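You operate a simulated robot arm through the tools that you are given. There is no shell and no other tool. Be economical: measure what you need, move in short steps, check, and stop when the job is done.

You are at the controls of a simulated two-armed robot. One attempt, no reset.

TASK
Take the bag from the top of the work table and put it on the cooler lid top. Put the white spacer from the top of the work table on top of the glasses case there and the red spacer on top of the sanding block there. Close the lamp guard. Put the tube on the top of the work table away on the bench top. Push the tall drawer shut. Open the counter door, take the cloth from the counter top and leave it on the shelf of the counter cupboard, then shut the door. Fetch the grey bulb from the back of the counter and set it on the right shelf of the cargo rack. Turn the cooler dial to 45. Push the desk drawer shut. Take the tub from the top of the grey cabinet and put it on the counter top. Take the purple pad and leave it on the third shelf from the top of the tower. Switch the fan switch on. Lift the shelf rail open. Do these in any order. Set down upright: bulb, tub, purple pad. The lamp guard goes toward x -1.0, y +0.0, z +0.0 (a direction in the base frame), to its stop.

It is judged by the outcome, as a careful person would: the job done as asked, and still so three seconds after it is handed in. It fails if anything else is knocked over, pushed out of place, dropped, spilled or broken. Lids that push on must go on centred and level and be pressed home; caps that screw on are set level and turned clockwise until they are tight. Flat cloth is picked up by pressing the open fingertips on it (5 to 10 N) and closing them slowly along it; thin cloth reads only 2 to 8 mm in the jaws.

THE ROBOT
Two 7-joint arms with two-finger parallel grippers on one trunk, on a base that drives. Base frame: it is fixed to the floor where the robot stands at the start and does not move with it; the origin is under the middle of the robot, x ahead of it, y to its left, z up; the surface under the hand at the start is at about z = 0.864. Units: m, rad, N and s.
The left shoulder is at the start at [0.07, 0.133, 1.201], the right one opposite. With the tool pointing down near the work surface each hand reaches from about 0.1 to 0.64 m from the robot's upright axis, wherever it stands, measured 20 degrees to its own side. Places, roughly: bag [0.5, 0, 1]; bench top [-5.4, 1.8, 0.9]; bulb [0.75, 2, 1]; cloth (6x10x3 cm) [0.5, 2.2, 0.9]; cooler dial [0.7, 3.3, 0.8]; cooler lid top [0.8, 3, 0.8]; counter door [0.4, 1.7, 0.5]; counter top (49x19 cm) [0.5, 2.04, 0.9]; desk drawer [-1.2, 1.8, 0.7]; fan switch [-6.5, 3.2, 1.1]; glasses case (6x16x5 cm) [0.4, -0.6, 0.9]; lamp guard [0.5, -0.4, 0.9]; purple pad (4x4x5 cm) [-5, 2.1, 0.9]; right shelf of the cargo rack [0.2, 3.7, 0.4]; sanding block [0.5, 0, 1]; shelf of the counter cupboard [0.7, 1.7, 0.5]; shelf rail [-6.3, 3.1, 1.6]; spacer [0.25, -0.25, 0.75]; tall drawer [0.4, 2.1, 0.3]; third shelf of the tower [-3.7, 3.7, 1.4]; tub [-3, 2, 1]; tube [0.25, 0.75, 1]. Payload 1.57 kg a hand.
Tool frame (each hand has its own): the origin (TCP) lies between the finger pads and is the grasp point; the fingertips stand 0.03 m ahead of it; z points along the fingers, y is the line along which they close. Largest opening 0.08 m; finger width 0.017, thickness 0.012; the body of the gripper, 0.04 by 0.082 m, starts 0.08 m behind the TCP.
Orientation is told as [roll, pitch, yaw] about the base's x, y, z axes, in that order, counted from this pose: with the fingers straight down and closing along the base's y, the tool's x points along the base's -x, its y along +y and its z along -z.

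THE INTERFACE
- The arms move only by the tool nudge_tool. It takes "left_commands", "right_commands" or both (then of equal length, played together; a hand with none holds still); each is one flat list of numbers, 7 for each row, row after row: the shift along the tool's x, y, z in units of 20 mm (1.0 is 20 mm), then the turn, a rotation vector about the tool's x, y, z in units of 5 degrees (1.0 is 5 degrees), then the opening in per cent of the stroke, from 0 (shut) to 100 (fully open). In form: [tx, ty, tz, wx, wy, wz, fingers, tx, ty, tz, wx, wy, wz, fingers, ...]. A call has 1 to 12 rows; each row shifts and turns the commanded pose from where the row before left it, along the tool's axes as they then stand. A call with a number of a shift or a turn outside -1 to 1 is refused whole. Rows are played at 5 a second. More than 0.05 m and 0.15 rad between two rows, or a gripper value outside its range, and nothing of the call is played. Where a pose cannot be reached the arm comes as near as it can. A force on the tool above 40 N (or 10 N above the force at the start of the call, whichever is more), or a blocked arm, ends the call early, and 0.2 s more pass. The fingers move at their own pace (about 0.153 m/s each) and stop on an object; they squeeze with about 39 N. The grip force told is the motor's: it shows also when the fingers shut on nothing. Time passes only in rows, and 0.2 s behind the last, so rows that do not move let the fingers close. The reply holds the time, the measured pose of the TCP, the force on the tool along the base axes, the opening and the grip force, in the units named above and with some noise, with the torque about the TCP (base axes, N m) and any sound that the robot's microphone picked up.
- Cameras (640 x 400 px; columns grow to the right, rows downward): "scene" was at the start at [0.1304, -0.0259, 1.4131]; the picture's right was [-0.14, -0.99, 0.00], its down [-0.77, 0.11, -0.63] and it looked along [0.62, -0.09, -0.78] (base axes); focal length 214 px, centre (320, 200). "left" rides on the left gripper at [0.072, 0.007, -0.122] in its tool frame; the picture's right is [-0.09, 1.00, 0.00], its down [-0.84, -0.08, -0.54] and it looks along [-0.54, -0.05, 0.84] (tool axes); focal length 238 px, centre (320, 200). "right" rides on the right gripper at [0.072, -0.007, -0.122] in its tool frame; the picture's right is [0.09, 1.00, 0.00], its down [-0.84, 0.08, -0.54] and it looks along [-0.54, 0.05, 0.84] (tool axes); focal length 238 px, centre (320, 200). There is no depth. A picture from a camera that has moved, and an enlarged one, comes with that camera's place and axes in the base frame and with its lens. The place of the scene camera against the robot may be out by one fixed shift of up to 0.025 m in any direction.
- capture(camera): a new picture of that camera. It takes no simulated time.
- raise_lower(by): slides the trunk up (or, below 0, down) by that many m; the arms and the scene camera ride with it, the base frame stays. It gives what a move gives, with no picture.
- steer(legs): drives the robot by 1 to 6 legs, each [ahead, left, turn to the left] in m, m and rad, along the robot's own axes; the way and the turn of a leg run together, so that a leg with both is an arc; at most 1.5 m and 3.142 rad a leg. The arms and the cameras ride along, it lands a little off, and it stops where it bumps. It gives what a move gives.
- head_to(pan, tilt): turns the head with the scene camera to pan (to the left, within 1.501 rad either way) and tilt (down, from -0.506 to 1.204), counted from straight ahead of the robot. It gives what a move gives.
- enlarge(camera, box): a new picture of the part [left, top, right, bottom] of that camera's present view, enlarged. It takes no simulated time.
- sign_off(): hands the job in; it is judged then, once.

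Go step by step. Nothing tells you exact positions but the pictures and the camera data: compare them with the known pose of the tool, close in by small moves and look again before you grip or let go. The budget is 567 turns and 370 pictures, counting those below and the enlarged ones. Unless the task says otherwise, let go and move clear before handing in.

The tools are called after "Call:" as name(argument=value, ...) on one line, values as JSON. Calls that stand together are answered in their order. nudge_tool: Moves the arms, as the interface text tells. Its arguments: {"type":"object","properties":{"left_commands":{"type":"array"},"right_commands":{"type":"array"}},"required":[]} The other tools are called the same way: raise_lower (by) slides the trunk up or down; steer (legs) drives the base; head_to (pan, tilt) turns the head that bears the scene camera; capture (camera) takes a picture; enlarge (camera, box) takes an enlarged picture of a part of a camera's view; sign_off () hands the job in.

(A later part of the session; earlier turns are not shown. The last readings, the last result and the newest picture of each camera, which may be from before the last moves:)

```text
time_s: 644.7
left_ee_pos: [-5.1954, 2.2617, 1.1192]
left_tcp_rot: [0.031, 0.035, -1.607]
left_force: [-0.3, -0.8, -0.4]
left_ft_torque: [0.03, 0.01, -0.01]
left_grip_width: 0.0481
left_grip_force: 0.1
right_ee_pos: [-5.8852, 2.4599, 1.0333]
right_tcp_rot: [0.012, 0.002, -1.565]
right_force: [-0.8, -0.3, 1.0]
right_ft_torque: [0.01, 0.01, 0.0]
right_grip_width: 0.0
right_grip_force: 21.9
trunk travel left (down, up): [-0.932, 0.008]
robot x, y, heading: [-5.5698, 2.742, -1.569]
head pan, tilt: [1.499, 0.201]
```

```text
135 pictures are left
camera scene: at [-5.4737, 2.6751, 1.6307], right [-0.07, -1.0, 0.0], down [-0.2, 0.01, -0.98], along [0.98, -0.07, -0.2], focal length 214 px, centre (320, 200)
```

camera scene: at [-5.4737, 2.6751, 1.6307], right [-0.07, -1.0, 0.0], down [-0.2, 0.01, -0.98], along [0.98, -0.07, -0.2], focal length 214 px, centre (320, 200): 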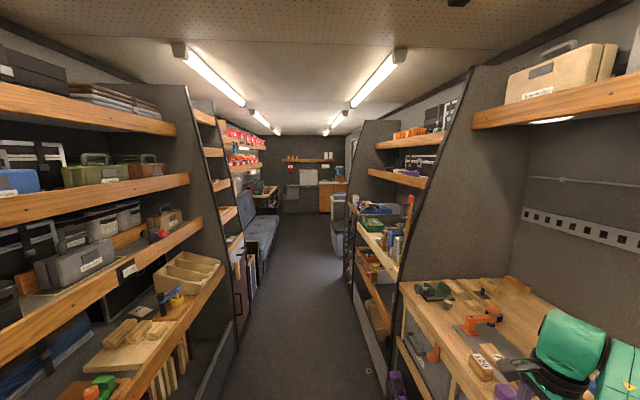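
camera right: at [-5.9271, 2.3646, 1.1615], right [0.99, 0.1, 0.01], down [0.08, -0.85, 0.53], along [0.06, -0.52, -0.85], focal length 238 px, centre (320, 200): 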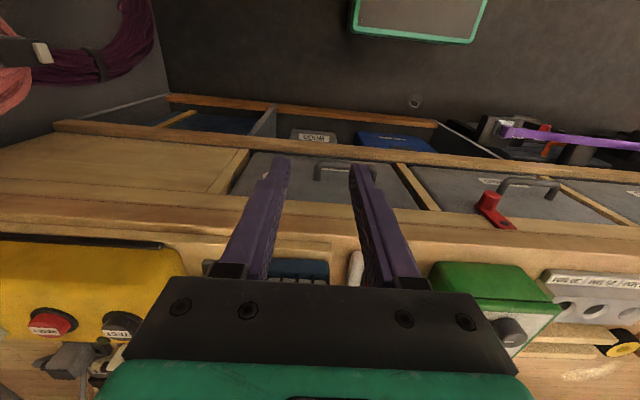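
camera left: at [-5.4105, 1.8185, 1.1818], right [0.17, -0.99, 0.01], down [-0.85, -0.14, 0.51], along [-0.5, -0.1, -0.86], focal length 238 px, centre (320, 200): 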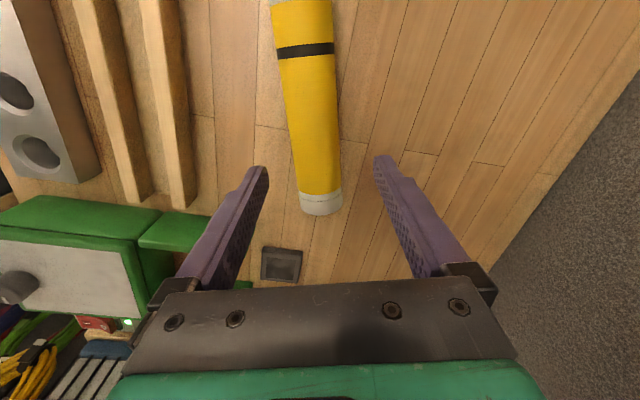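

The tower's third shelf from the top is at z≈1.41. I need a horizontal left hand; pitch it forward here in the free space.

Call:
nudge_tool(left_commands=[0, 0, 0, 0, -1, 0, 60, 0, 0, 0, 0, -1, 0, 60, 0, 0, 0, 0, -1, 0, 60, 0, 0, 0, 0, -1, 0, 60, 0, 0, 0, 0, -1, 0, 60, 0, 0, 0, 0, -1, 0, 60, 0, 0, 0, 0, -1, 0, 60, 0, 0, 0, 0, -1, 0, 60, 0, 0, 0, 0, -1, 0, 60])

Call:
nudge_tool(left_commands=[0, 0, 0, 0, -1, 0, 60, 0, 0, 0, 0, -1, 0, 60, 0, 0, 0, 0, -1, 0, 60, 0, 0, 0, 0, -1, 0, 60, 0, 0, 0, 0, -1, 0, 60, 0, 0, 0, 0, -1, 0, 60, 0, 0, 0, 0, -1, 0, 60, 0, 0, 0, 0, -1, 0, 60, 0, 0, 0, 0, -0.8, 0, 60])

Call:
head_to(pan=0.3, tilt=0.6)

Call:
capture(camera="scene")

```text
time_s: 646.7
left_ee_pos: [-5.1947, 2.2613, 1.1183]
left_tcp_rot: [0.045, -0.75, -1.64]
left_force: [-0.5, 0.0, 0.8]
left_ft_torque: [0.01, 0.01, 0.01]
left_grip_width: 0.0482
left_grip_force: 0.0
right_ee_pos: [-5.8848, 2.4599, 1.0337]
right_tcp_rot: [0.014, 0.003, -1.565]
right_force: [-0.3, -0.6, -0.3]
right_ft_torque: [0.0, 0.02, 0.01]
right_grip_width: 0.0
right_grip_force: 21.3
trunk travel left (down, up): [-0.932, 0.008]
robot x, y, heading: [-5.5679, 2.7495, -1.568]
head pan, tilt: [1.499, 0.201]
```

```text
time_s: 648.7
left_ee_pos: [-5.1957, 2.2619, 1.119]
left_tcp_rot: [0.56, -1.511, -2.163]
left_force: [0.5, -0.4, 0.3]
left_ft_torque: [-0.01, 0.01, 0.02]
left_grip_width: 0.0481
left_grip_force: 0.1
right_ee_pos: [-5.8835, 2.4602, 1.0337]
right_tcp_rot: [0.013, 0.001, -1.564]
right_force: [-0.4, -0.4, 0.0]
right_ft_torque: [0.0, 0.0, 0.0]
right_grip_width: 0.0001
right_grip_force: 21.2
trunk travel left (down, up): [-0.932, 0.008]
robot x, y, heading: [-5.5732, 2.7444, -1.572]
head pan, tilt: [1.499, 0.201]
```

```text
time_s: 650.1
left_ee_pos: [-5.1947, 2.2614, 1.1174]
left_tcp_rot: [0.55, -1.509, -2.159]
left_force: [0.0, 0.2, 0.3]
left_ft_torque: [-0.04, -0.01, 0.02]
left_grip_width: 0.0478
left_grip_force: 0.0
right_ee_pos: [-5.8851, 2.4606, 1.0329]
right_tcp_rot: [0.013, 0.003, -1.565]
right_force: [-0.1, 1.2, 0.3]
right_ft_torque: [0.01, -0.04, -0.02]
right_grip_width: 0.0
right_grip_force: 21.7
trunk travel left (down, up): [-0.932, 0.008]
robot x, y, heading: [-5.5696, 2.7483, -1.568]
head pan, tilt: [0.3, 0.6]
```

```text
134 pictures are left
camera scene: at [-5.5402, 2.5974, 1.594], right [-0.95, -0.3, 0.0], down [-0.17, 0.54, -0.83], along [0.25, -0.79, -0.56], focal length 214 px, centre (320, 200)
```

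scene: 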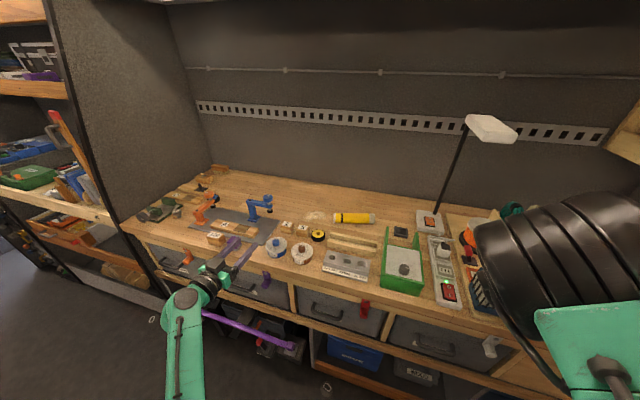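

The left hand is horizontal and compact. Test raising it to shelf height.

Call:
nudge_tool(left_commands=[-1, 0, 0, 0, 0, 0, 60, -1, 0, 0, 0, 0, 0, 60, -1, 0, 0, 0, 0, 0, 60, -1, 0, 0, 0, 0, 0, 60, -1, 0, 0, 0, 0, 0, 60, -1, 0, 0, 0, 0, 0, 60, -1, 0, 0, 0, 0, 0, 60, -1, 0, 0, 0, 0, 0, 60, -1, 0, 0, 0, 0, 0, 60, -1, 0, 0, 0, 0, 0, 60, -1, 0, 0, 0, 0, 0, 60, -1, 0, 0, 0, 0, 0, 60])

Call:
nudge_tool(left_commands=[-1, 0, 0, 0, 0, 0, 60, -1, 0, 0, 0, 0, 0, 60, -1, 0, 0, 0, 0, 0, 60, -1, 0, 0, 0, 0, 0, 60, -1, 0, 0, 0, 0, 0, 60])

Call:
capture(camera="scene")

```text
time_s: 652.7
left_ee_pos: [-5.2026, 2.2492, 1.3586]
left_tcp_rot: [0.554, -1.509, -2.161]
left_force: [-0.2, 0.2, -0.4]
left_ft_torque: [0.03, 0.01, -0.02]
left_grip_width: 0.048
left_grip_force: 0.1
right_ee_pos: [-5.884, 2.4603, 1.0329]
right_tcp_rot: [0.015, 0.001, -1.565]
right_force: [-1.1, -0.1, -1.1]
right_ft_torque: [-0.04, -0.01, -0.03]
right_grip_width: 0.0
right_grip_force: 21.2
trunk travel left (down, up): [-0.932, 0.008]
robot x, y, heading: [-5.5682, 2.7481, -1.572]
head pan, tilt: [0.3, 0.6]
```

```text
time_s: 653.9
left_ee_pos: [-5.2066, 2.2437, 1.457]
left_tcp_rot: [0.542, -1.51, -2.151]
left_force: [0.3, 0.3, 0.0]
left_ft_torque: [-0.01, 0.0, 0.01]
left_grip_width: 0.0479
left_grip_force: 0.0
right_ee_pos: [-5.8846, 2.46, 1.0321]
right_tcp_rot: [0.014, 0.001, -1.565]
right_force: [0.5, -0.6, 0.8]
right_ft_torque: [0.0, -0.02, 0.03]
right_grip_width: 0.0
right_grip_force: 21.7
trunk travel left (down, up): [-0.932, 0.008]
robot x, y, heading: [-5.5712, 2.7497, -1.567]
head pan, tilt: [0.3, 0.6]
```

```text
133 pictures are left
camera scene: at [-5.5402, 2.5973, 1.594], right [-0.95, -0.3, 0.0], down [-0.17, 0.54, -0.82], along [0.25, -0.79, -0.57], focal length 214 px, centre (320, 200)
```

scene: 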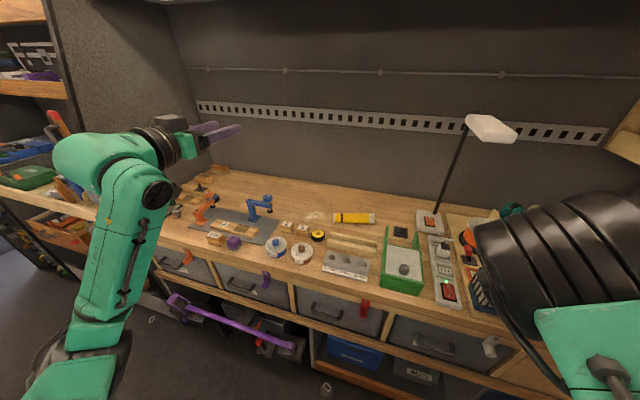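

Excellent reach. Lower the trunk to bench height and line up with the purple pad.

Call:
steer(legs=[[0, 0.125, 0]])

Call:
raise_lower(by=-0.4)

Call:
raise_lower(by=-0.1)

Call:
capture(camera="scene")

Call:
enlarge(camera="scene", box=[140, 140, 340, 300])

```text
time_s: 655.2
left_ee_pos: [-5.0877, 2.2441, 1.4575]
left_tcp_rot: [0.602, -1.508, -2.21]
left_force: [0.4, 0.3, 0.5]
left_ft_torque: [0.0, 0.0, 0.0]
left_grip_width: 0.0479
left_grip_force: 0.1
right_ee_pos: [-5.7631, 2.4588, 1.0327]
right_tcp_rot: [0.016, 0.001, -1.565]
right_force: [-0.3, -0.5, 0.8]
right_ft_torque: [0.02, -0.01, 0.03]
right_grip_width: 0.0
right_grip_force: 21.0
trunk travel left (down, up): [-0.932, 0.008]
robot x, y, heading: [-5.4475, 2.7474, -1.566]
head pan, tilt: [0.3, 0.6]
```

```text
time_s: 659.0
left_ee_pos: [-5.0842, 2.2445, 1.0575]
left_tcp_rot: [0.558, -1.51, -2.167]
left_force: [0.4, -0.1, -0.9]
left_ft_torque: [-0.01, -0.03, 0.02]
left_grip_width: 0.0478
left_grip_force: 0.0
right_ee_pos: [-5.7599, 2.4607, 0.6333]
right_tcp_rot: [0.014, 0.003, -1.566]
right_force: [-0.2, 0.0, -0.6]
right_ft_torque: [0.0, 0.01, 0.01]
right_grip_width: 0.0
right_grip_force: 20.9
trunk travel left (down, up): [-0.532, 0.408]
robot x, y, heading: [-5.447, 2.7483, -1.56]
head pan, tilt: [0.3, 0.6]
```

```text
time_s: 660.4
left_ee_pos: [-5.0837, 2.2436, 0.9576]
left_tcp_rot: [0.562, -1.51, -2.171]
left_force: [0.1, -0.2, 0.3]
left_ft_torque: [0.02, 0.0, 0.0]
left_grip_width: 0.0483
left_grip_force: 0.1
right_ee_pos: [-5.7605, 2.4608, 0.5335]
right_tcp_rot: [0.014, 0.002, -1.566]
right_force: [-0.2, 0.8, 0.3]
right_ft_torque: [-0.03, 0.01, 0.0]
right_grip_width: 0.0002
right_grip_force: 20.7
trunk travel left (down, up): [-0.432, 0.508]
robot x, y, heading: [-5.4472, 2.7471, -1.568]
head pan, tilt: [0.3, 0.6]
```

```text
132 pictures are left
camera scene: at [-5.4159, 2.5979, 1.094], right [-0.95, -0.3, 0.0], down [-0.17, 0.54, -0.83], along [0.25, -0.79, -0.56], focal length 214 px, centre (320, 200)
```

scene: 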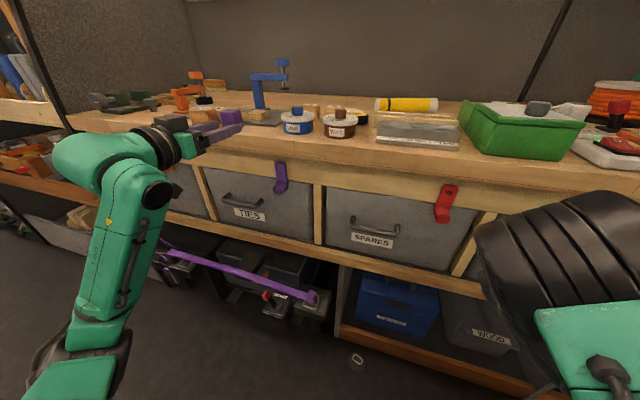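

```text
2.50 times, centred on (240, 220) of scene
camera zoom: at [-5.4159, 2.5979, 1.094], right [-0.95, -0.3, 0.0], down [-0.17, 0.54, -0.83], along [0.25, -0.79, -0.56], focal length 536 px, centre (520, 150)
```

zoom: 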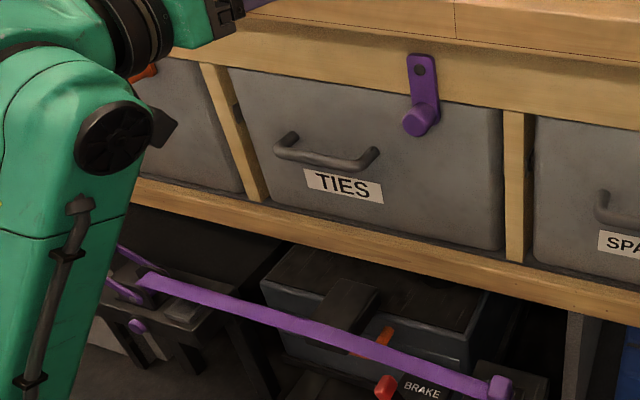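

Call:
enlarge(camera="scene", box=[130, 70, 330, 190])

```text
3.20 times, centred on (230, 130) of scene
camera zoom: at [-5.4159, 2.5979, 1.094], right [-0.95, -0.3, 0.0], down [-0.17, 0.54, -0.83], along [0.25, -0.79, -0.56], focal length 686 px, centre (608, 424)
```

zoom: 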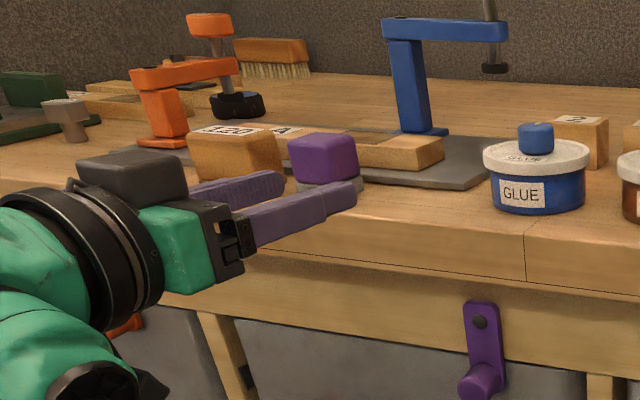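

Call:
capture(camera="left")

```text
129 pictures are left
camera left: at [-5.0685, 2.3689, 0.8924], right [0.99, -0.04, 0.12], down [-0.09, 0.5, 0.86], along [-0.1, -0.86, 0.49], focal length 238 px, centre (320, 200)
```

left: 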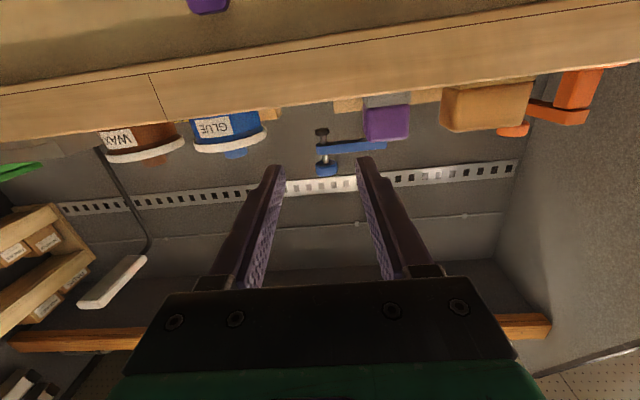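

The pad is at about (-5.015,2.10), next to the "120" block. Align and advance with moderately open fingers.

Call:
steer(legs=[[0, 0.069, 0]])

Call:
raise_lower(by=-0.008)

Call:
nudge_tool(left_commands=[0, 0, 0, 0, 0, 0, 80, 0, 0, 0, 0, 0, 0, 80])

Call:
capture(camera="left")

```text
time_s: 661.4
left_ee_pos: [-5.0138, 2.2449, 0.9561]
left_tcp_rot: [0.542, -1.511, -2.153]
left_force: [-0.3, 0.8, -0.5]
left_ft_torque: [0.0, 0.04, 0.01]
left_grip_width: 0.048
left_grip_force: 0.1
right_ee_pos: [-5.6904, 2.4602, 0.5346]
right_tcp_rot: [0.012, 0.001, -1.568]
right_force: [-0.3, 0.6, 0.4]
right_ft_torque: [-0.03, 0.0, 0.0]
right_grip_width: 0.0
right_grip_force: 21.3
trunk travel left (down, up): [-0.432, 0.508]
robot x, y, heading: [-5.3775, 2.7453, -1.568]
head pan, tilt: [0.3, 0.6]
```

```text
time_s: 661.9
left_ee_pos: [-5.0151, 2.2425, 0.9483]
left_tcp_rot: [0.559, -1.51, -2.167]
left_force: [0.5, -0.1, 0.4]
left_ft_torque: [0.01, -0.02, 0.0]
left_grip_width: 0.0482
left_grip_force: 0.0
right_ee_pos: [-5.6922, 2.46, 0.5254]
right_tcp_rot: [0.014, 0.001, -1.568]
right_force: [-0.5, 0.2, 0.2]
right_ft_torque: [0.01, -0.02, 0.0]
right_grip_width: 0.0
right_grip_force: 21.1
trunk travel left (down, up): [-0.424, 0.516]
robot x, y, heading: [-5.3802, 2.7499, -1.567]
head pan, tilt: [0.3, 0.6]
```

```text
time_s: 662.5
left_ee_pos: [-5.0154, 2.2452, 0.9482]
left_tcp_rot: [0.557, -1.511, -2.165]
left_force: [-0.4, 0.5, 0.9]
left_ft_torque: [-0.01, 0.02, -0.01]
left_grip_width: 0.0639
left_grip_force: 0.1
right_ee_pos: [-5.6912, 2.4608, 0.5262]
right_tcp_rot: [0.014, 0.002, -1.567]
right_force: [-0.6, 0.4, -0.7]
right_ft_torque: [0.02, -0.01, 0.01]
right_grip_width: 0.0
right_grip_force: 21.4
trunk travel left (down, up): [-0.424, 0.516]
robot x, y, heading: [-5.3816, 2.7464, -1.571]
head pan, tilt: [0.3, 0.6]
```

```text
128 pictures are left
camera left: at [-4.9998, 2.3687, 0.8842], right [0.99, -0.04, 0.12], down [-0.09, 0.5, 0.86], along [-0.1, -0.86, 0.49], focal length 238 px, centre (320, 200)
```

left: 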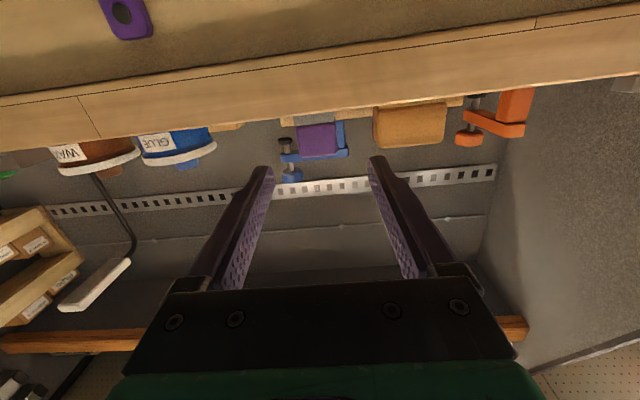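

Call:
nudge_tool(left_commands=[0, 0, 0, 0, 0, -0.7, 80, 0, 0, 0, 0, 0, -0.68, 80])

Call:
steer(legs=[[0.08, -0.006, 0]])

Call:
capture(camera="left")

Call:
enlarge(camera="scene", box=[130, 70, 330, 190])

```text
time_s: 663.1
left_ee_pos: [-5.0144, 2.2441, 0.9501]
left_tcp_rot: [-1.045, -1.466, -0.558]
left_force: [-0.2, -0.1, -0.5]
left_ft_torque: [0.03, -0.01, 0.02]
left_grip_width: 0.0639
left_grip_force: 0.0
right_ee_pos: [-5.6908, 2.4615, 0.5254]
right_tcp_rot: [0.012, 0.001, -1.567]
right_force: [-0.1, -1.1, 0.1]
right_ft_torque: [0.0, -0.02, 0.01]
right_grip_width: 0.0001
right_grip_force: 21.7
trunk travel left (down, up): [-0.424, 0.516]
robot x, y, heading: [-5.3773, 2.7479, -1.569]
head pan, tilt: [0.3, 0.6]
```

```text
time_s: 664.2
left_ee_pos: [-5.0198, 2.1637, 0.948]
left_tcp_rot: [-1.037, -1.468, -0.572]
left_force: [-0.1, -0.6, -0.1]
left_ft_torque: [0.0, 0.01, 0.0]
left_grip_width: 0.0641
left_grip_force: 0.1
right_ee_pos: [-5.6974, 2.3807, 0.5269]
right_tcp_rot: [0.013, 0.002, -1.567]
right_force: [0.3, -0.4, 0.2]
right_ft_torque: [0.03, -0.02, 0.01]
right_grip_width: 0.0003
right_grip_force: 21.0
trunk travel left (down, up): [-0.424, 0.516]
robot x, y, heading: [-5.3865, 2.6702, -1.57]
head pan, tilt: [0.3, 0.6]
```

```text
127 pictures are left
camera left: at [-5.0144, 2.2887, 0.8832], right [1.0, -0.04, 0.0], down [0.02, 0.5, 0.87], along [-0.03, -0.87, 0.5], focal length 238 px, centre (320, 200)
```

left: 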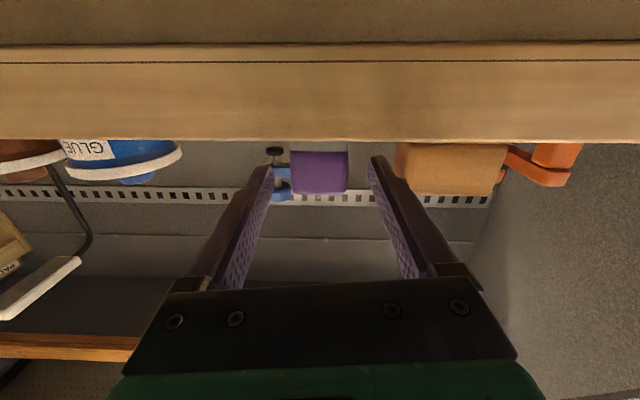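

```text
3.20 times, centred on (230, 130) of scene
camera zoom: at [-5.3529, 2.5172, 1.0859], right [-0.95, -0.3, 0.0], down [-0.17, 0.54, -0.82], along [0.25, -0.79, -0.57], focal length 686 px, centre (608, 424)
```

zoom: 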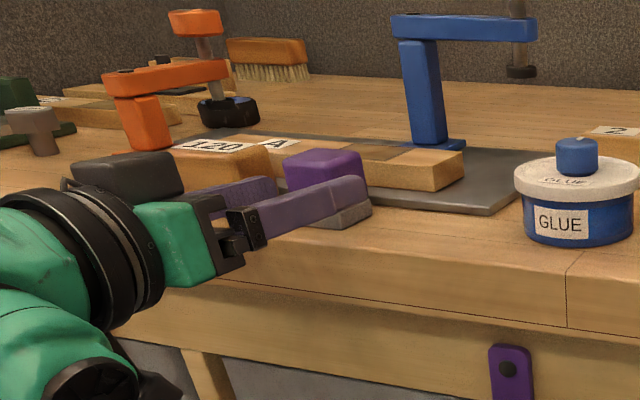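

Call:
steer(legs=[[0.045, 0, 0]])

Call:
enlarge(camera="scene", box=[130, 70, 330, 190])

```text
time_s: 665.1
left_ee_pos: [-5.0199, 2.119, 0.9484]
left_tcp_rot: [-1.031, -1.468, -0.573]
left_force: [-0.2, 0.5, 0.0]
left_ft_torque: [0.0, -0.02, 0.0]
left_grip_width: 0.0641
left_grip_force: 0.2
right_ee_pos: [-5.6966, 2.3355, 0.526]
right_tcp_rot: [0.013, 0.003, -1.566]
right_force: [0.0, 0.0, 0.2]
right_ft_torque: [-0.01, -0.05, 0.01]
right_grip_width: 0.0
right_grip_force: 21.2
trunk travel left (down, up): [-0.424, 0.516]
robot x, y, heading: [-5.3799, 2.6214, -1.57]
head pan, tilt: [0.3, 0.6]
```

```text
3.20 times, centred on (230, 130) of scene
camera zoom: at [-5.3527, 2.4716, 1.0858], right [-0.95, -0.3, 0.0], down [-0.17, 0.54, -0.82], along [0.25, -0.79, -0.57], focal length 686 px, centre (608, 424)
```

zoom: 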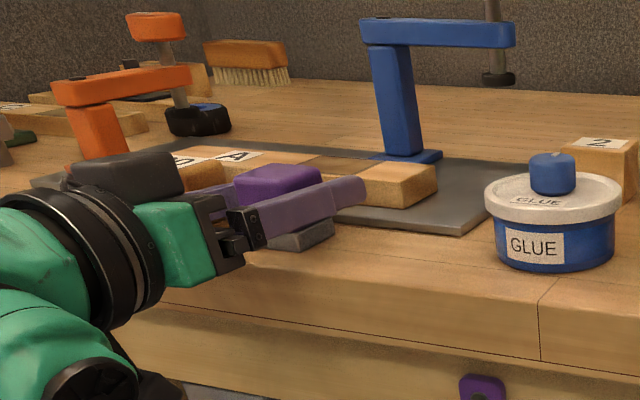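

The pad is between the fingers. Close on it.

Call:
nudge_tool(left_commands=[0, 0, 0, 0, 0, 0, 60, 0, 0, 0, 0, 0, 0, 40, 0, 0, 0, 0, 0, 0, 20, 0, 0, 0, 0, 0, 0, 20])

Call:
raise_lower(by=0.06)

Call:
enlarge(camera="scene", box=[130, 70, 330, 190])

```text
time_s: 666.1
left_ee_pos: [-5.0207, 2.1203, 0.9493]
left_tcp_rot: [-1.05, -1.47, -0.555]
left_force: [1.1, 0.0, 3.1]
left_ft_torque: [-0.04, -0.11, 0.0]
left_grip_width: 0.0391
left_grip_force: 39.3
right_ee_pos: [-5.6963, 2.3355, 0.5252]
right_tcp_rot: [0.013, 0.001, -1.565]
right_force: [-0.8, 0.0, -0.2]
right_ft_torque: [0.02, -0.01, -0.01]
right_grip_width: 0.0
right_grip_force: 21.4
trunk travel left (down, up): [-0.424, 0.516]
robot x, y, heading: [-5.3835, 2.6234, -1.564]
head pan, tilt: [0.3, 0.6]
```

```text
time_s: 667.1
left_ee_pos: [-5.0197, 2.118, 1.0088]
left_tcp_rot: [-1.042, -1.466, -0.566]
left_force: [0.1, 0.8, -1.2]
left_ft_torque: [0.01, 0.03, 0.01]
left_grip_width: 0.0391
left_grip_force: 39.4
right_ee_pos: [-5.6976, 2.3351, 0.5851]
right_tcp_rot: [0.015, 0.004, -1.565]
right_force: [0.2, 0.4, 0.2]
right_ft_torque: [-0.01, 0.01, -0.01]
right_grip_width: 0.0
right_grip_force: 21.0
trunk travel left (down, up): [-0.484, 0.456]
robot x, y, heading: [-5.3807, 2.6239, -1.57]
head pan, tilt: [0.3, 0.6]
```

```text
3.20 times, centred on (230, 130) of scene
camera zoom: at [-5.3526, 2.4725, 1.146], right [-0.95, -0.3, 0.0], down [-0.17, 0.54, -0.82], along [0.25, -0.79, -0.57], focal length 686 px, centre (608, 424)
```

zoom: 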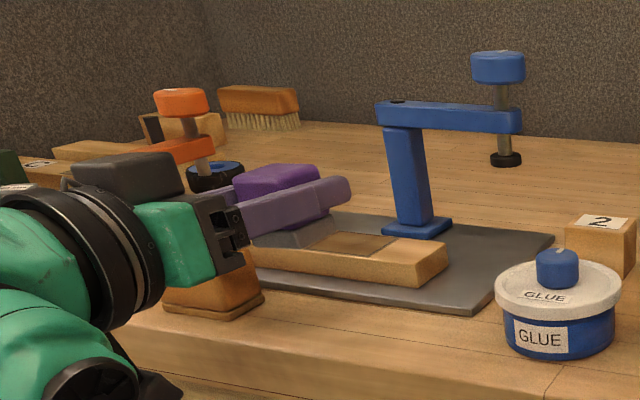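

Pad gripped upright. Raise to shelf height, back off, and turn to drive back toward the tower.

Call:
steer(legs=[[-0.06, 0, 0]])

Call:
raise_lower(by=0.4)

Call:
raise_lower(by=0.05)

Call:
steer(legs=[[0, 0, 1.571]])

Call:
head_to(pan=0.5, tilt=0.3)

Call:
capture(camera="scene")

```text
time_s: 668.1
left_ee_pos: [-5.0201, 2.1798, 1.0092]
left_tcp_rot: [-1.05, -1.469, -0.552]
left_force: [-0.7, 0.5, -0.5]
left_ft_torque: [0.04, 0.01, 0.03]
left_grip_width: 0.0394
left_grip_force: 38.6
right_ee_pos: [-5.6974, 2.3954, 0.5851]
right_tcp_rot: [0.014, 0.0, -1.565]
right_force: [0.8, 0.4, 1.1]
right_ft_torque: [-0.01, 0.01, -0.02]
right_grip_width: 0.0
right_grip_force: 21.6
trunk travel left (down, up): [-0.484, 0.456]
robot x, y, heading: [-5.3839, 2.6813, -1.567]
head pan, tilt: [0.3, 0.6]
```

```text
time_s: 671.9
left_ee_pos: [-5.0207, 2.1798, 1.4103]
left_tcp_rot: [-1.043, -1.469, -0.564]
left_force: [0.4, 0.0, -0.6]
left_ft_torque: [0.03, -0.01, 0.01]
left_grip_width: 0.039
left_grip_force: 39.7
right_ee_pos: [-5.6962, 2.3961, 0.9858]
right_tcp_rot: [0.014, 0.002, -1.566]
right_force: [-0.1, -1.0, 0.3]
right_ft_torque: [0.03, -0.04, 0.02]
right_grip_width: 0.0001
right_grip_force: 21.1
trunk travel left (down, up): [-0.884, 0.056]
robot x, y, heading: [-5.383, 2.6786, -1.569]
head pan, tilt: [0.3, 0.6]
```

```text
time_s: 672.8
left_ee_pos: [-5.0205, 2.1797, 1.4583]
left_tcp_rot: [-1.039, -1.468, -0.565]
left_force: [-0.3, -0.7, -0.9]
left_ft_torque: [0.0, 0.02, 0.02]
left_grip_width: 0.0392
left_grip_force: 39.1
right_ee_pos: [-5.6968, 2.3948, 1.0355]
right_tcp_rot: [0.016, 0.002, -1.565]
right_force: [-1.0, 0.5, 0.4]
right_ft_torque: [-0.02, -0.05, -0.02]
right_grip_width: 0.0001
right_grip_force: 21.4
trunk travel left (down, up): [-0.934, 0.006]
robot x, y, heading: [-5.3828, 2.682, -1.571]
head pan, tilt: [0.3, 0.6]
```

```text
time_s: 677.0
left_ee_pos: [-4.8779, 3.0438, 1.4595]
left_tcp_rot: [-1.04, -1.469, 1.0]
left_force: [0.9, 1.6, -0.5]
left_ft_torque: [0.0, 0.02, -0.01]
left_grip_width: 0.039
left_grip_force: 38.5
right_ee_pos: [-5.0992, 2.3687, 1.0359]
right_tcp_rot: [0.013, 0.002, -0.001]
right_force: [-0.2, 0.0, -0.2]
right_ft_torque: [0.01, -0.02, -0.03]
right_grip_width: 0.0
right_grip_force: 21.6
trunk travel left (down, up): [-0.934, 0.006]
robot x, y, heading: [-5.3821, 2.6803, -0.001]
head pan, tilt: [0.3, 0.6]
```

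```text
time_s: 677.8
left_ee_pos: [-4.8784, 3.0443, 1.459]
left_tcp_rot: [-1.043, -1.465, 1.006]
left_force: [0.8, -0.3, -0.7]
left_ft_torque: [0.02, -0.03, 0.01]
left_grip_width: 0.0395
left_grip_force: 38.8
right_ee_pos: [-5.0986, 2.3689, 1.0351]
right_tcp_rot: [0.013, 0.002, -0.002]
right_force: [-0.6, -0.3, -0.6]
right_ft_torque: [0.0, 0.0, 0.04]
right_grip_width: 0.0
right_grip_force: 21.4
trunk travel left (down, up): [-0.934, 0.006]
robot x, y, heading: [-5.3859, 2.6848, 0.0]
head pan, tilt: [0.499, 0.3]
```

```text
123 pictures are left
camera scene: at [-5.247, 2.712, 1.6234], right [0.48, -0.88, 0.0], down [-0.26, -0.14, -0.95], along [0.84, 0.45, -0.3], focal length 214 px, centre (320, 200)
```

scene: 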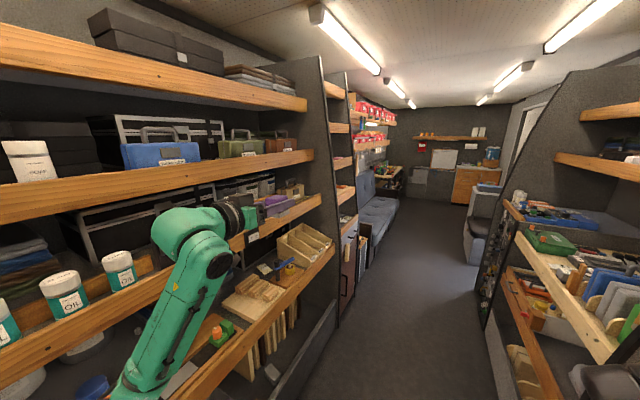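

Shift toward the aisle's other side and drive to the tower.

Call:
steer(legs=[[0, -0.1, 0], [1.0, 0, 0]])

Call:
capture(camera="scene")

```text
time_s: 683.8
left_ee_pos: [-3.8786, 2.934, 1.4598]
left_tcp_rot: [-1.051, -1.469, 1.004]
left_force: [-0.3, -0.3, -0.6]
left_ft_torque: [-0.01, -0.01, 0.0]
left_grip_width: 0.0392
left_grip_force: 39.2
right_ee_pos: [-4.1025, 2.2592, 1.0347]
right_tcp_rot: [0.014, -0.001, -0.008]
right_force: [0.3, -0.3, 0.6]
right_ft_torque: [0.0, -0.01, -0.01]
right_grip_width: 0.0
right_grip_force: 21.9
trunk travel left (down, up): [-0.934, 0.006]
robot x, y, heading: [-4.387, 2.5788, -0.01]
head pan, tilt: [0.499, 0.3]
```

```text
122 pictures are left
camera scene: at [-4.2481, 2.6041, 1.6236], right [0.47, -0.88, 0.0], down [-0.26, -0.14, -0.96], along [0.84, 0.45, -0.3], focal length 214 px, centre (320, 200)
```

scene: 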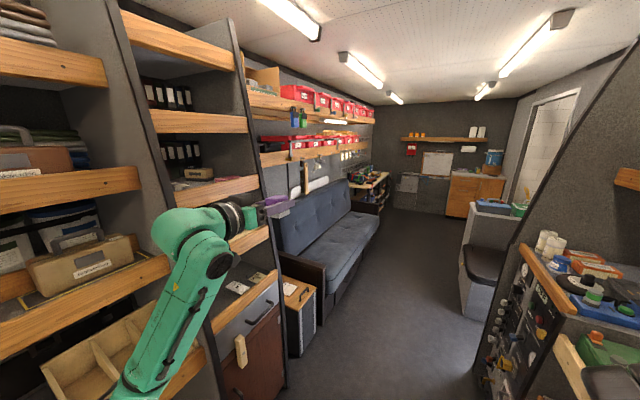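

Call:
steer(legs=[[1.0, 0.02, 0.01], [0, 0, 1.571]])

Call:
head_to(pan=0.3, tilt=0.15)

Call:
capture(camera="scene")

```text
time_s: 692.8
left_ee_pos: [-3.7461, 3.0953, 1.4574]
left_tcp_rot: [-1.041, -1.469, 2.573]
left_force: [-0.8, -0.3, -0.2]
left_ft_torque: [-0.01, 0.0, -0.01]
left_grip_width: 0.0389
left_grip_force: 39.1
right_ee_pos: [-3.0716, 2.8747, 1.0349]
right_tcp_rot: [0.013, 0.001, 1.572]
right_force: [0.2, -0.2, -0.2]
right_ft_torque: [0.0, -0.03, 0.03]
right_grip_width: 0.0
right_grip_force: 21.6
trunk travel left (down, up): [-0.934, 0.006]
robot x, y, heading: [-3.388, 2.5879, 1.565]
head pan, tilt: [0.499, 0.3]
```

```text
time_s: 693.5
left_ee_pos: [-3.7465, 3.0936, 1.4594]
left_tcp_rot: [-1.041, -1.468, 2.574]
left_force: [-0.7, -0.3, -1.2]
left_ft_torque: [0.03, -0.01, -0.03]
left_grip_width: 0.0389
left_grip_force: 38.6
right_ee_pos: [-3.0713, 2.8745, 1.0348]
right_tcp_rot: [0.014, 0.001, 1.57]
right_force: [0.4, 0.2, -0.2]
right_ft_torque: [0.0, -0.04, 0.05]
right_grip_width: 0.0003
right_grip_force: 21.0
trunk travel left (down, up): [-0.934, 0.006]
robot x, y, heading: [-3.3841, 2.5911, 1.568]
head pan, tilt: [0.3, 0.15]
```

```text
121 pictures are left
camera scene: at [-3.4083, 2.713, 1.6374], right [0.96, 0.29, 0.0], down [0.04, -0.14, -0.99], along [-0.29, 0.94, -0.15], focal length 214 px, centre (320, 200)
```

scene: 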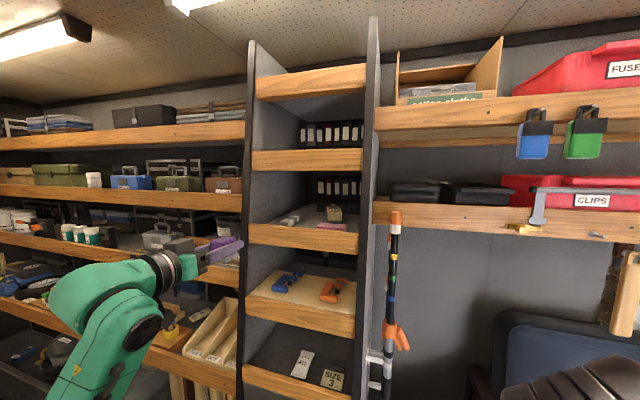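

Call:
enlarge(camera="scene", box=[230, 150, 390, 270])

```text
3.33 times, centred on (310, 210) of scene
camera zoom: at [-3.4083, 2.713, 1.6374], right [0.96, 0.29, 0.0], down [0.04, -0.14, -0.99], along [-0.29, 0.94, -0.15], focal length 715 px, centre (353, 167)
```

zoom: 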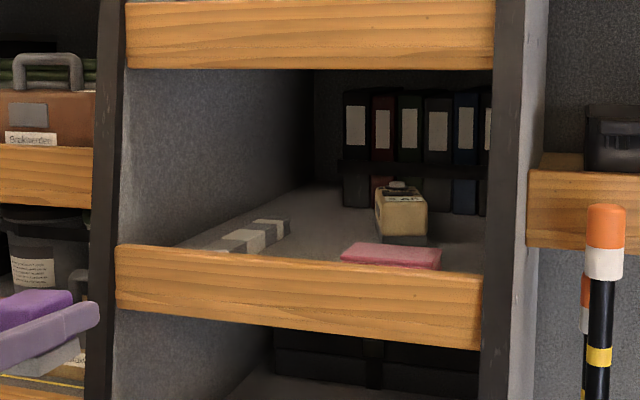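

The third shelf has a free lane at x≈-3.727 between the grey bars and the pink pad. Align, rise slightly and advance.

Call:
steer(legs=[[0, -0.019, 0]])

Call:
nudge_tool(left_commands=[-0.8, 0, 0, 0, 0, 0, 20, -0.8, 0, 0, 0, 0, 0, 20])

Call:
steer(legs=[[0.3, 0, 0]])

Call:
capture(camera="left")

Call:
enlarge(camera="scene", box=[160, 130, 360, 280])

```text
time_s: 694.3
left_ee_pos: [-3.7339, 3.0956, 1.4559]
left_tcp_rot: [-1.064, -1.464, 2.598]
left_force: [-0.5, 0.0, -0.4]
left_ft_torque: [0.0, 0.0, -0.03]
left_grip_width: 0.0393
left_grip_force: 38.7
right_ee_pos: [-3.0568, 2.8754, 1.0369]
right_tcp_rot: [0.01, 0.002, 1.571]
right_force: [-1.1, 0.0, -0.1]
right_ft_torque: [0.02, -0.05, 0.01]
right_grip_width: 0.0
right_grip_force: 20.8
trunk travel left (down, up): [-0.934, 0.006]
robot x, y, heading: [-3.3664, 2.5906, 1.569]
head pan, tilt: [0.3, 0.15]
```

```text
time_s: 694.9
left_ee_pos: [-3.7303, 3.0955, 1.4909]
left_tcp_rot: [-1.045, -1.467, 2.576]
left_force: [-0.1, 0.2, -0.4]
left_ft_torque: [-0.03, 0.02, 0.0]
left_grip_width: 0.0392
left_grip_force: 39.2
right_ee_pos: [-3.054, 2.8743, 1.0353]
right_tcp_rot: [0.011, 0.001, 1.57]
right_force: [-0.5, 1.0, -0.1]
right_ft_torque: [0.04, 0.0, 0.03]
right_grip_width: 0.0002
right_grip_force: 22.2
trunk travel left (down, up): [-0.934, 0.006]
robot x, y, heading: [-3.3651, 2.5888, 1.573]
head pan, tilt: [0.3, 0.15]
```

```text
time_s: 696.9
left_ee_pos: [-3.7327, 3.3918, 1.4919]
left_tcp_rot: [-1.064, -1.47, 2.599]
left_force: [-0.3, 0.5, -0.9]
left_ft_torque: [-0.03, 0.0, -0.02]
left_grip_width: 0.0391
left_grip_force: 38.7
right_ee_pos: [-3.0534, 3.1747, 1.0358]
right_tcp_rot: [0.014, -0.001, 1.573]
right_force: [0.1, 0.3, 0.6]
right_ft_torque: [-0.01, -0.02, 0.01]
right_grip_width: 0.0
right_grip_force: 21.5
trunk travel left (down, up): [-0.934, 0.006]
robot x, y, heading: [-3.3639, 2.8889, 1.576]
head pan, tilt: [0.3, 0.15]
```

```text
119 pictures are left
camera left: at [-3.7361, 3.2671, 1.4262], right [-1.0, 0.04, 0.0], down [-0.02, -0.5, 0.87], along [0.04, 0.87, 0.5], focal length 238 px, centre (320, 200)
```

left: 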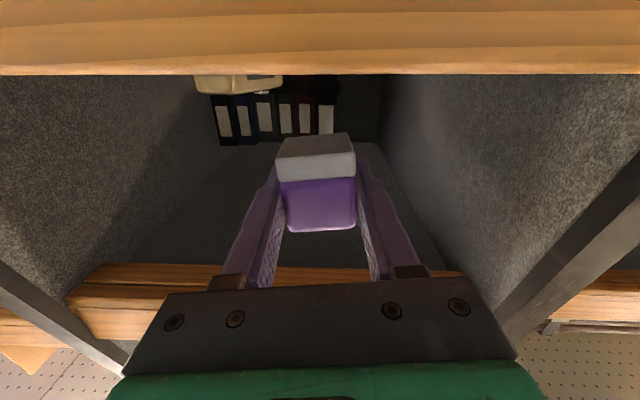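

```text
2.67 times, centred on (260, 205) of scene
camera zoom: at [-3.3898, 3.0099, 1.6378], right [0.96, 0.3, 0.0], down [0.04, -0.14, -0.99], along [-0.29, 0.94, -0.15], focal length 572 px, centre (480, 187)
```

zoom: 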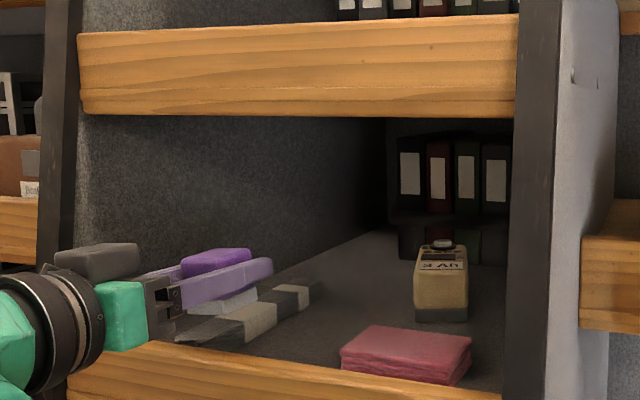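

Lane centre is nearer x≈-3.715. Shift 1.7 cm and move forward to just behind the lip.

Call:
steer(legs=[[0, -0.018, 0]])

Call:
steer(legs=[[0.12, 0, 0]])

Call:
enlarge(camera="scene", box=[160, 130, 360, 280])

```text
time_s: 697.7
left_ee_pos: [-3.7205, 3.3955, 1.4891]
left_tcp_rot: [-1.064, -1.464, 2.597]
left_force: [-0.9, -1.0, -0.8]
left_ft_torque: [0.01, 0.01, -0.06]
left_grip_width: 0.0391
left_grip_force: 39.0
right_ee_pos: [-3.0394, 3.1761, 1.0358]
right_tcp_rot: [0.01, 0.002, 1.572]
right_force: [-0.8, 0.2, 0.1]
right_ft_torque: [0.01, -0.05, -0.02]
right_grip_width: 0.0001
right_grip_force: 20.8
trunk travel left (down, up): [-0.934, 0.006]
robot x, y, heading: [-3.3526, 2.8882, 1.572]
head pan, tilt: [0.3, 0.15]
```

```text
time_s: 698.9
left_ee_pos: [-3.7138, 3.4871, 1.4876]
left_tcp_rot: [-0.917, -1.458, 2.459]
left_force: [-0.6, 0.3, -0.6]
left_ft_torque: [0.0, -0.01, 0.0]
left_grip_width: 0.0391
left_grip_force: 39.3
right_ee_pos: [-3.0361, 3.2728, 1.0353]
right_tcp_rot: [0.013, -0.001, 1.574]
right_force: [-0.4, 0.0, 0.3]
right_ft_torque: [-0.01, 0.02, 0.01]
right_grip_width: 0.0
right_grip_force: 21.9
trunk travel left (down, up): [-0.934, 0.006]
robot x, y, heading: [-3.3511, 2.9855, 1.576]
head pan, tilt: [0.3, 0.15]
stopped in leg 1: the force on the tool passed its limit at 176 N (the readings are from after the stop); the commanded pose is now the measured one
```

```text
2.67 times, centred on (260, 205) of scene
camera zoom: at [-3.3724, 3.108, 1.6375], right [0.95, 0.3, 0.0], down [0.04, -0.14, -0.99], along [-0.29, 0.94, -0.15], focal length 572 px, centre (480, 187)
```

zoom: 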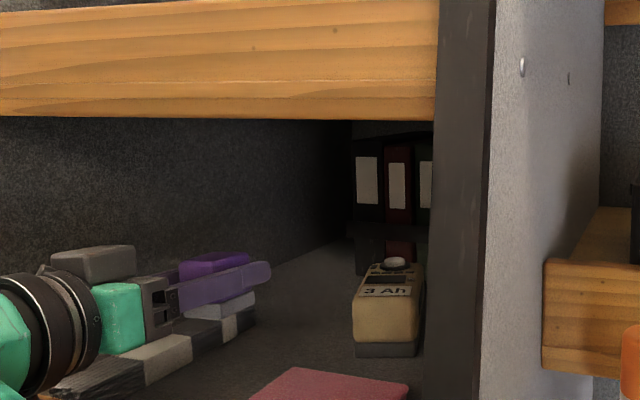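

A hand bumped something; check both hand cameras.

Call:
capture(camera="right")

Call:
capture(camera="left")

Call:
head_to(pan=-0.2, tilt=0.6)

Call:
capture(camera="scene")

```text
116 pictures are left
camera right: at [-3.0277, 3.2013, 1.1575], right [-1.0, -0.1, 0.01], down [-0.07, 0.84, 0.54], along [-0.06, 0.54, -0.84], focal length 238 px, centre (320, 200)
```

right: 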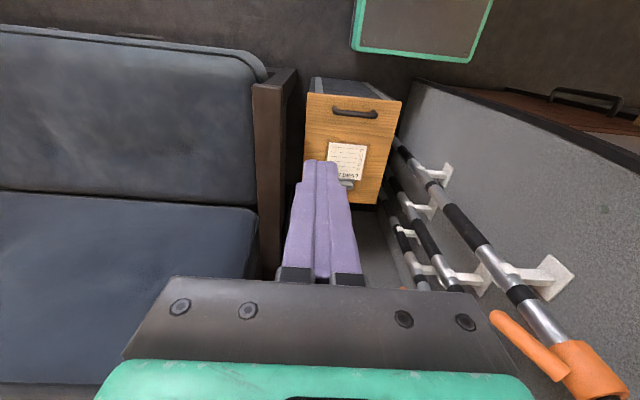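

```text
115 pictures are left
camera left: at [-3.7179, 3.3595, 1.4253], right [-1.0, 0.03, 0.0], down [-0.01, -0.48, 0.88], along [0.03, 0.87, 0.48], focal length 238 px, centre (320, 200)
```

left: 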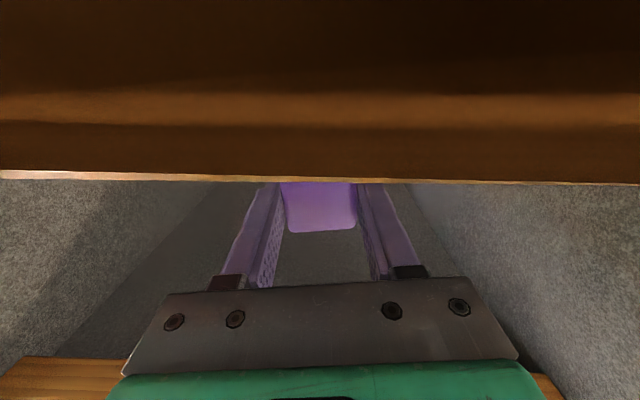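

```text
time_s: 699.8
left_ee_pos: [-3.713, 3.4848, 1.4891]
left_tcp_rot: [-0.917, -1.46, 2.459]
left_force: [0.6, -0.4, -0.5]
left_ft_torque: [0.03, -0.02, -0.02]
left_grip_width: 0.039
left_grip_force: 38.9
right_ee_pos: [-3.0352, 3.2714, 1.0354]
right_tcp_rot: [0.014, -0.001, 1.575]
right_force: [0.5, -0.1, 0.0]
right_ft_torque: [0.02, 0.0, 0.03]
right_grip_width: 0.0
right_grip_force: 21.6
trunk travel left (down, up): [-0.934, 0.006]
robot x, y, heading: [-3.3485, 2.9861, 1.574]
head pan, tilt: [-0.201, 0.6]
```

```text
114 pictures are left
camera scene: at [-3.3268, 3.1055, 1.5961], right [0.98, -0.2, 0.0], down [-0.11, -0.55, -0.83], along [0.16, 0.81, -0.56], focal length 214 px, centre (320, 200)
```

scene: 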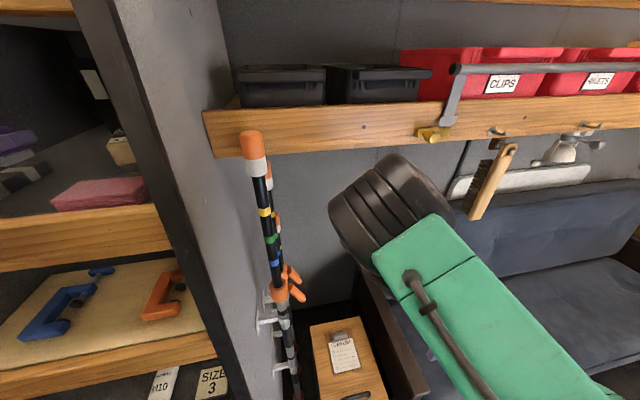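

The gripper's camera box reaches the shelf lip, so the pad must go right behind the lip (y≈3.48), which is fine. Lower gently until contact.

Call:
nudge_tool(left_commands=[0.4, 0, 0, 0, 0, 0, 20, 0.4, 0, 0, 0, 0, 0, 20, 0.3, 0, 0, 0, 0, 0, 20])

Call:
head_to(pan=0.3, tilt=0.3)

Call:
enlarge(camera="scene", box=[140, 100, 340, 250])

```text
time_s: 700.6
left_ee_pos: [-3.7119, 3.483, 1.4678]
left_tcp_rot: [-0.918, -1.459, 2.46]
left_force: [-0.4, 1.0, -0.6]
left_ft_torque: [0.0, 0.02, -0.01]
left_grip_width: 0.0391
left_grip_force: 39.5
right_ee_pos: [-3.037, 3.2711, 1.035]
right_tcp_rot: [0.014, -0.001, 1.574]
right_force: [-0.3, -0.2, 0.1]
right_ft_torque: [-0.02, -0.03, -0.03]
right_grip_width: 0.0
right_grip_force: 21.3
trunk travel left (down, up): [-0.934, 0.006]
robot x, y, heading: [-3.3466, 2.9824, 1.571]
head pan, tilt: [-0.201, 0.6]
```

```text
time_s: 701.5
left_ee_pos: [-3.7122, 3.4834, 1.4671]
left_tcp_rot: [-0.916, -1.458, 2.457]
left_force: [-0.9, -0.1, -0.6]
left_ft_torque: [-0.01, 0.02, -0.01]
left_grip_width: 0.0394
left_grip_force: 38.8
right_ee_pos: [-3.0355, 3.2719, 1.035]
right_tcp_rot: [0.014, 0.0, 1.576]
right_force: [-0.4, 0.0, -0.2]
right_ft_torque: [0.02, 0.0, 0.0]
right_grip_width: 0.0001
right_grip_force: 21.6
trunk travel left (down, up): [-0.934, 0.006]
robot x, y, heading: [-3.3496, 2.9838, 1.574]
head pan, tilt: [0.3, 0.3]
```

```text
2.67 times, centred on (240, 175) of scene
camera zoom: at [-3.3719, 3.108, 1.6234], right [0.95, 0.3, 0.0], down [0.09, -0.28, -0.96], along [-0.28, 0.91, -0.3], focal length 572 px, centre (533, 267)
```

zoom: 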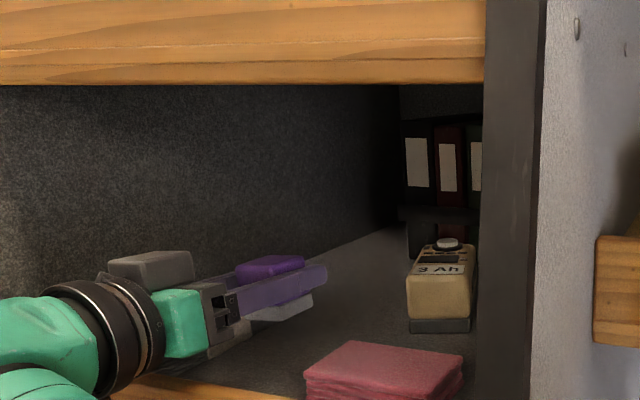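

Call:
nudge_tool(left_commands=[0.25, 0, 0, 0, 0, 0, 20, 0.25, 0, 0, 0, 0, 0, 20])

Call:
nudge_tool(left_commands=[0.2, 0, 0, 0, 0, 0, 20, 0.2, 0, 0, 0, 0, 0, 20])

```text
time_s: 702.1
left_ee_pos: [-3.7112, 3.4829, 1.4572]
left_tcp_rot: [-0.919, -1.46, 2.459]
left_force: [0.4, 0.8, -0.2]
left_ft_torque: [0.0, -0.03, 0.0]
left_grip_width: 0.0389
left_grip_force: 39.3
right_ee_pos: [-3.0367, 3.2712, 1.0347]
right_tcp_rot: [0.013, 0.0, 1.574]
right_force: [0.6, 0.0, -0.1]
right_ft_torque: [0.0, 0.02, 0.0]
right_grip_width: 0.0
right_grip_force: 21.3
trunk travel left (down, up): [-0.934, 0.006]
robot x, y, heading: [-3.3491, 2.9832, 1.569]
head pan, tilt: [0.3, 0.3]
```

```text
time_s: 702.8
left_ee_pos: [-3.7107, 3.4827, 1.4503]
left_tcp_rot: [-0.915, -1.459, 2.458]
left_force: [-0.2, -0.1, -0.5]
left_ft_torque: [-0.04, 0.02, 0.0]
left_grip_width: 0.0393
left_grip_force: 39.1
right_ee_pos: [-3.0359, 3.2716, 1.0361]
right_tcp_rot: [0.014, 0.002, 1.573]
right_force: [0.2, 0.2, -0.2]
right_ft_torque: [-0.01, -0.01, 0.0]
right_grip_width: 0.0
right_grip_force: 21.3
trunk travel left (down, up): [-0.934, 0.006]
robot x, y, heading: [-3.3449, 2.9858, 1.574]
head pan, tilt: [0.3, 0.3]
```

Call:
nudge_tool(left_commands=[0.2, 0, 0, 0, 0, 0, 20, 0.2, 0, 0, 0, 0, 0, 20])

Call:
nudge_tool(left_commands=[0.15, 0, 0, 0, 0, 0, 20, 0.15, 0, 0, 0, 0, 0, 20])

```text
time_s: 703.4
left_ee_pos: [-3.71, 3.4825, 1.4483]
left_tcp_rot: [-1.005, -1.477, 2.551]
left_force: [-2.5, 7.1, 10.9]
left_ft_torque: [-1.04, 0.53, -0.5]
left_grip_width: 0.0393
left_grip_force: 38.9
right_ee_pos: [-3.035, 3.273, 1.0341]
right_tcp_rot: [0.013, -0.001, 1.574]
right_force: [-0.6, -0.5, -0.2]
right_ft_torque: [0.0, -0.04, 0.0]
right_grip_width: 0.0
right_grip_force: 21.4
trunk travel left (down, up): [-0.934, 0.006]
robot x, y, heading: [-3.3496, 2.983, 1.573]
head pan, tilt: [0.3, 0.3]
stopped in row 2 (left hand): the force on the tool passed its limit at 44 N (the readings are from after the stop); the commanded pose is now the measured one
```

```text
time_s: 703.9
left_ee_pos: [-3.7114, 3.4816, 1.4493]
left_tcp_rot: [-1.072, -1.492, 2.62]
left_force: [-0.8, 8.5, 11.9]
left_ft_torque: [-1.0, 0.5, -0.45]
left_grip_width: 0.039
left_grip_force: 38.8
right_ee_pos: [-3.0345, 3.2733, 1.034]
right_tcp_rot: [0.013, 0.002, 1.572]
right_force: [-0.1, -0.2, -0.4]
right_ft_torque: [0.0, 0.02, 0.0]
right_grip_width: 0.0
right_grip_force: 21.4
trunk travel left (down, up): [-0.934, 0.006]
robot x, y, heading: [-3.3491, 2.9826, 1.568]
head pan, tilt: [0.3, 0.3]
stopped in row 2 (left hand): the force on the tool passed its limit at 46 N (the readings are from after the stop); the commanded pose is now the measured one
```

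Contact is at the lip with the pad's underside within a few mm of the shelf. Ease up a touch and release.

Call:
nudge_tool(left_commands=[-0.1, 0, 0, 0, 0, 0, 20, 0, 0, 0, 0, 0, 0, 54, 0, 0, 0, 0, 0, 0, 62, 0, 0, 0, 0, 0, 0, 62])

Call:
enlarge(camera="scene", box=[140, 100, 340, 250])

```text
time_s: 704.9
left_ee_pos: [-3.7137, 3.4792, 1.4506]
left_tcp_rot: [-1.073, -1.487, 2.62]
left_force: [0.3, -0.6, -0.6]
left_ft_torque: [0.0, -0.01, 0.01]
left_grip_width: 0.0495
left_grip_force: 0.1
right_ee_pos: [-3.0358, 3.272, 1.0349]
right_tcp_rot: [0.013, 0.0, 1.575]
right_force: [-0.4, 0.3, 0.1]
right_ft_torque: [0.01, -0.06, -0.03]
right_grip_width: 0.0001
right_grip_force: 21.5
trunk travel left (down, up): [-0.934, 0.006]
robot x, y, heading: [-3.3479, 2.9858, 1.574]
head pan, tilt: [0.3, 0.3]
```

```text
2.67 times, centred on (240, 175) of scene
camera zoom: at [-3.3722, 3.1081, 1.6235], right [0.95, 0.3, 0.0], down [0.09, -0.28, -0.96], along [-0.28, 0.91, -0.3], focal length 572 px, centre (533, 267)
```

zoom: 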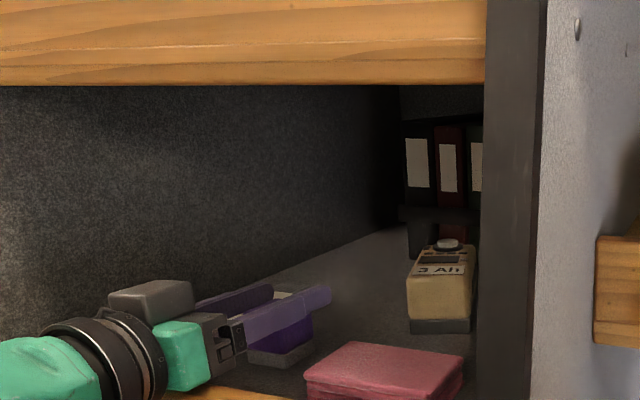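

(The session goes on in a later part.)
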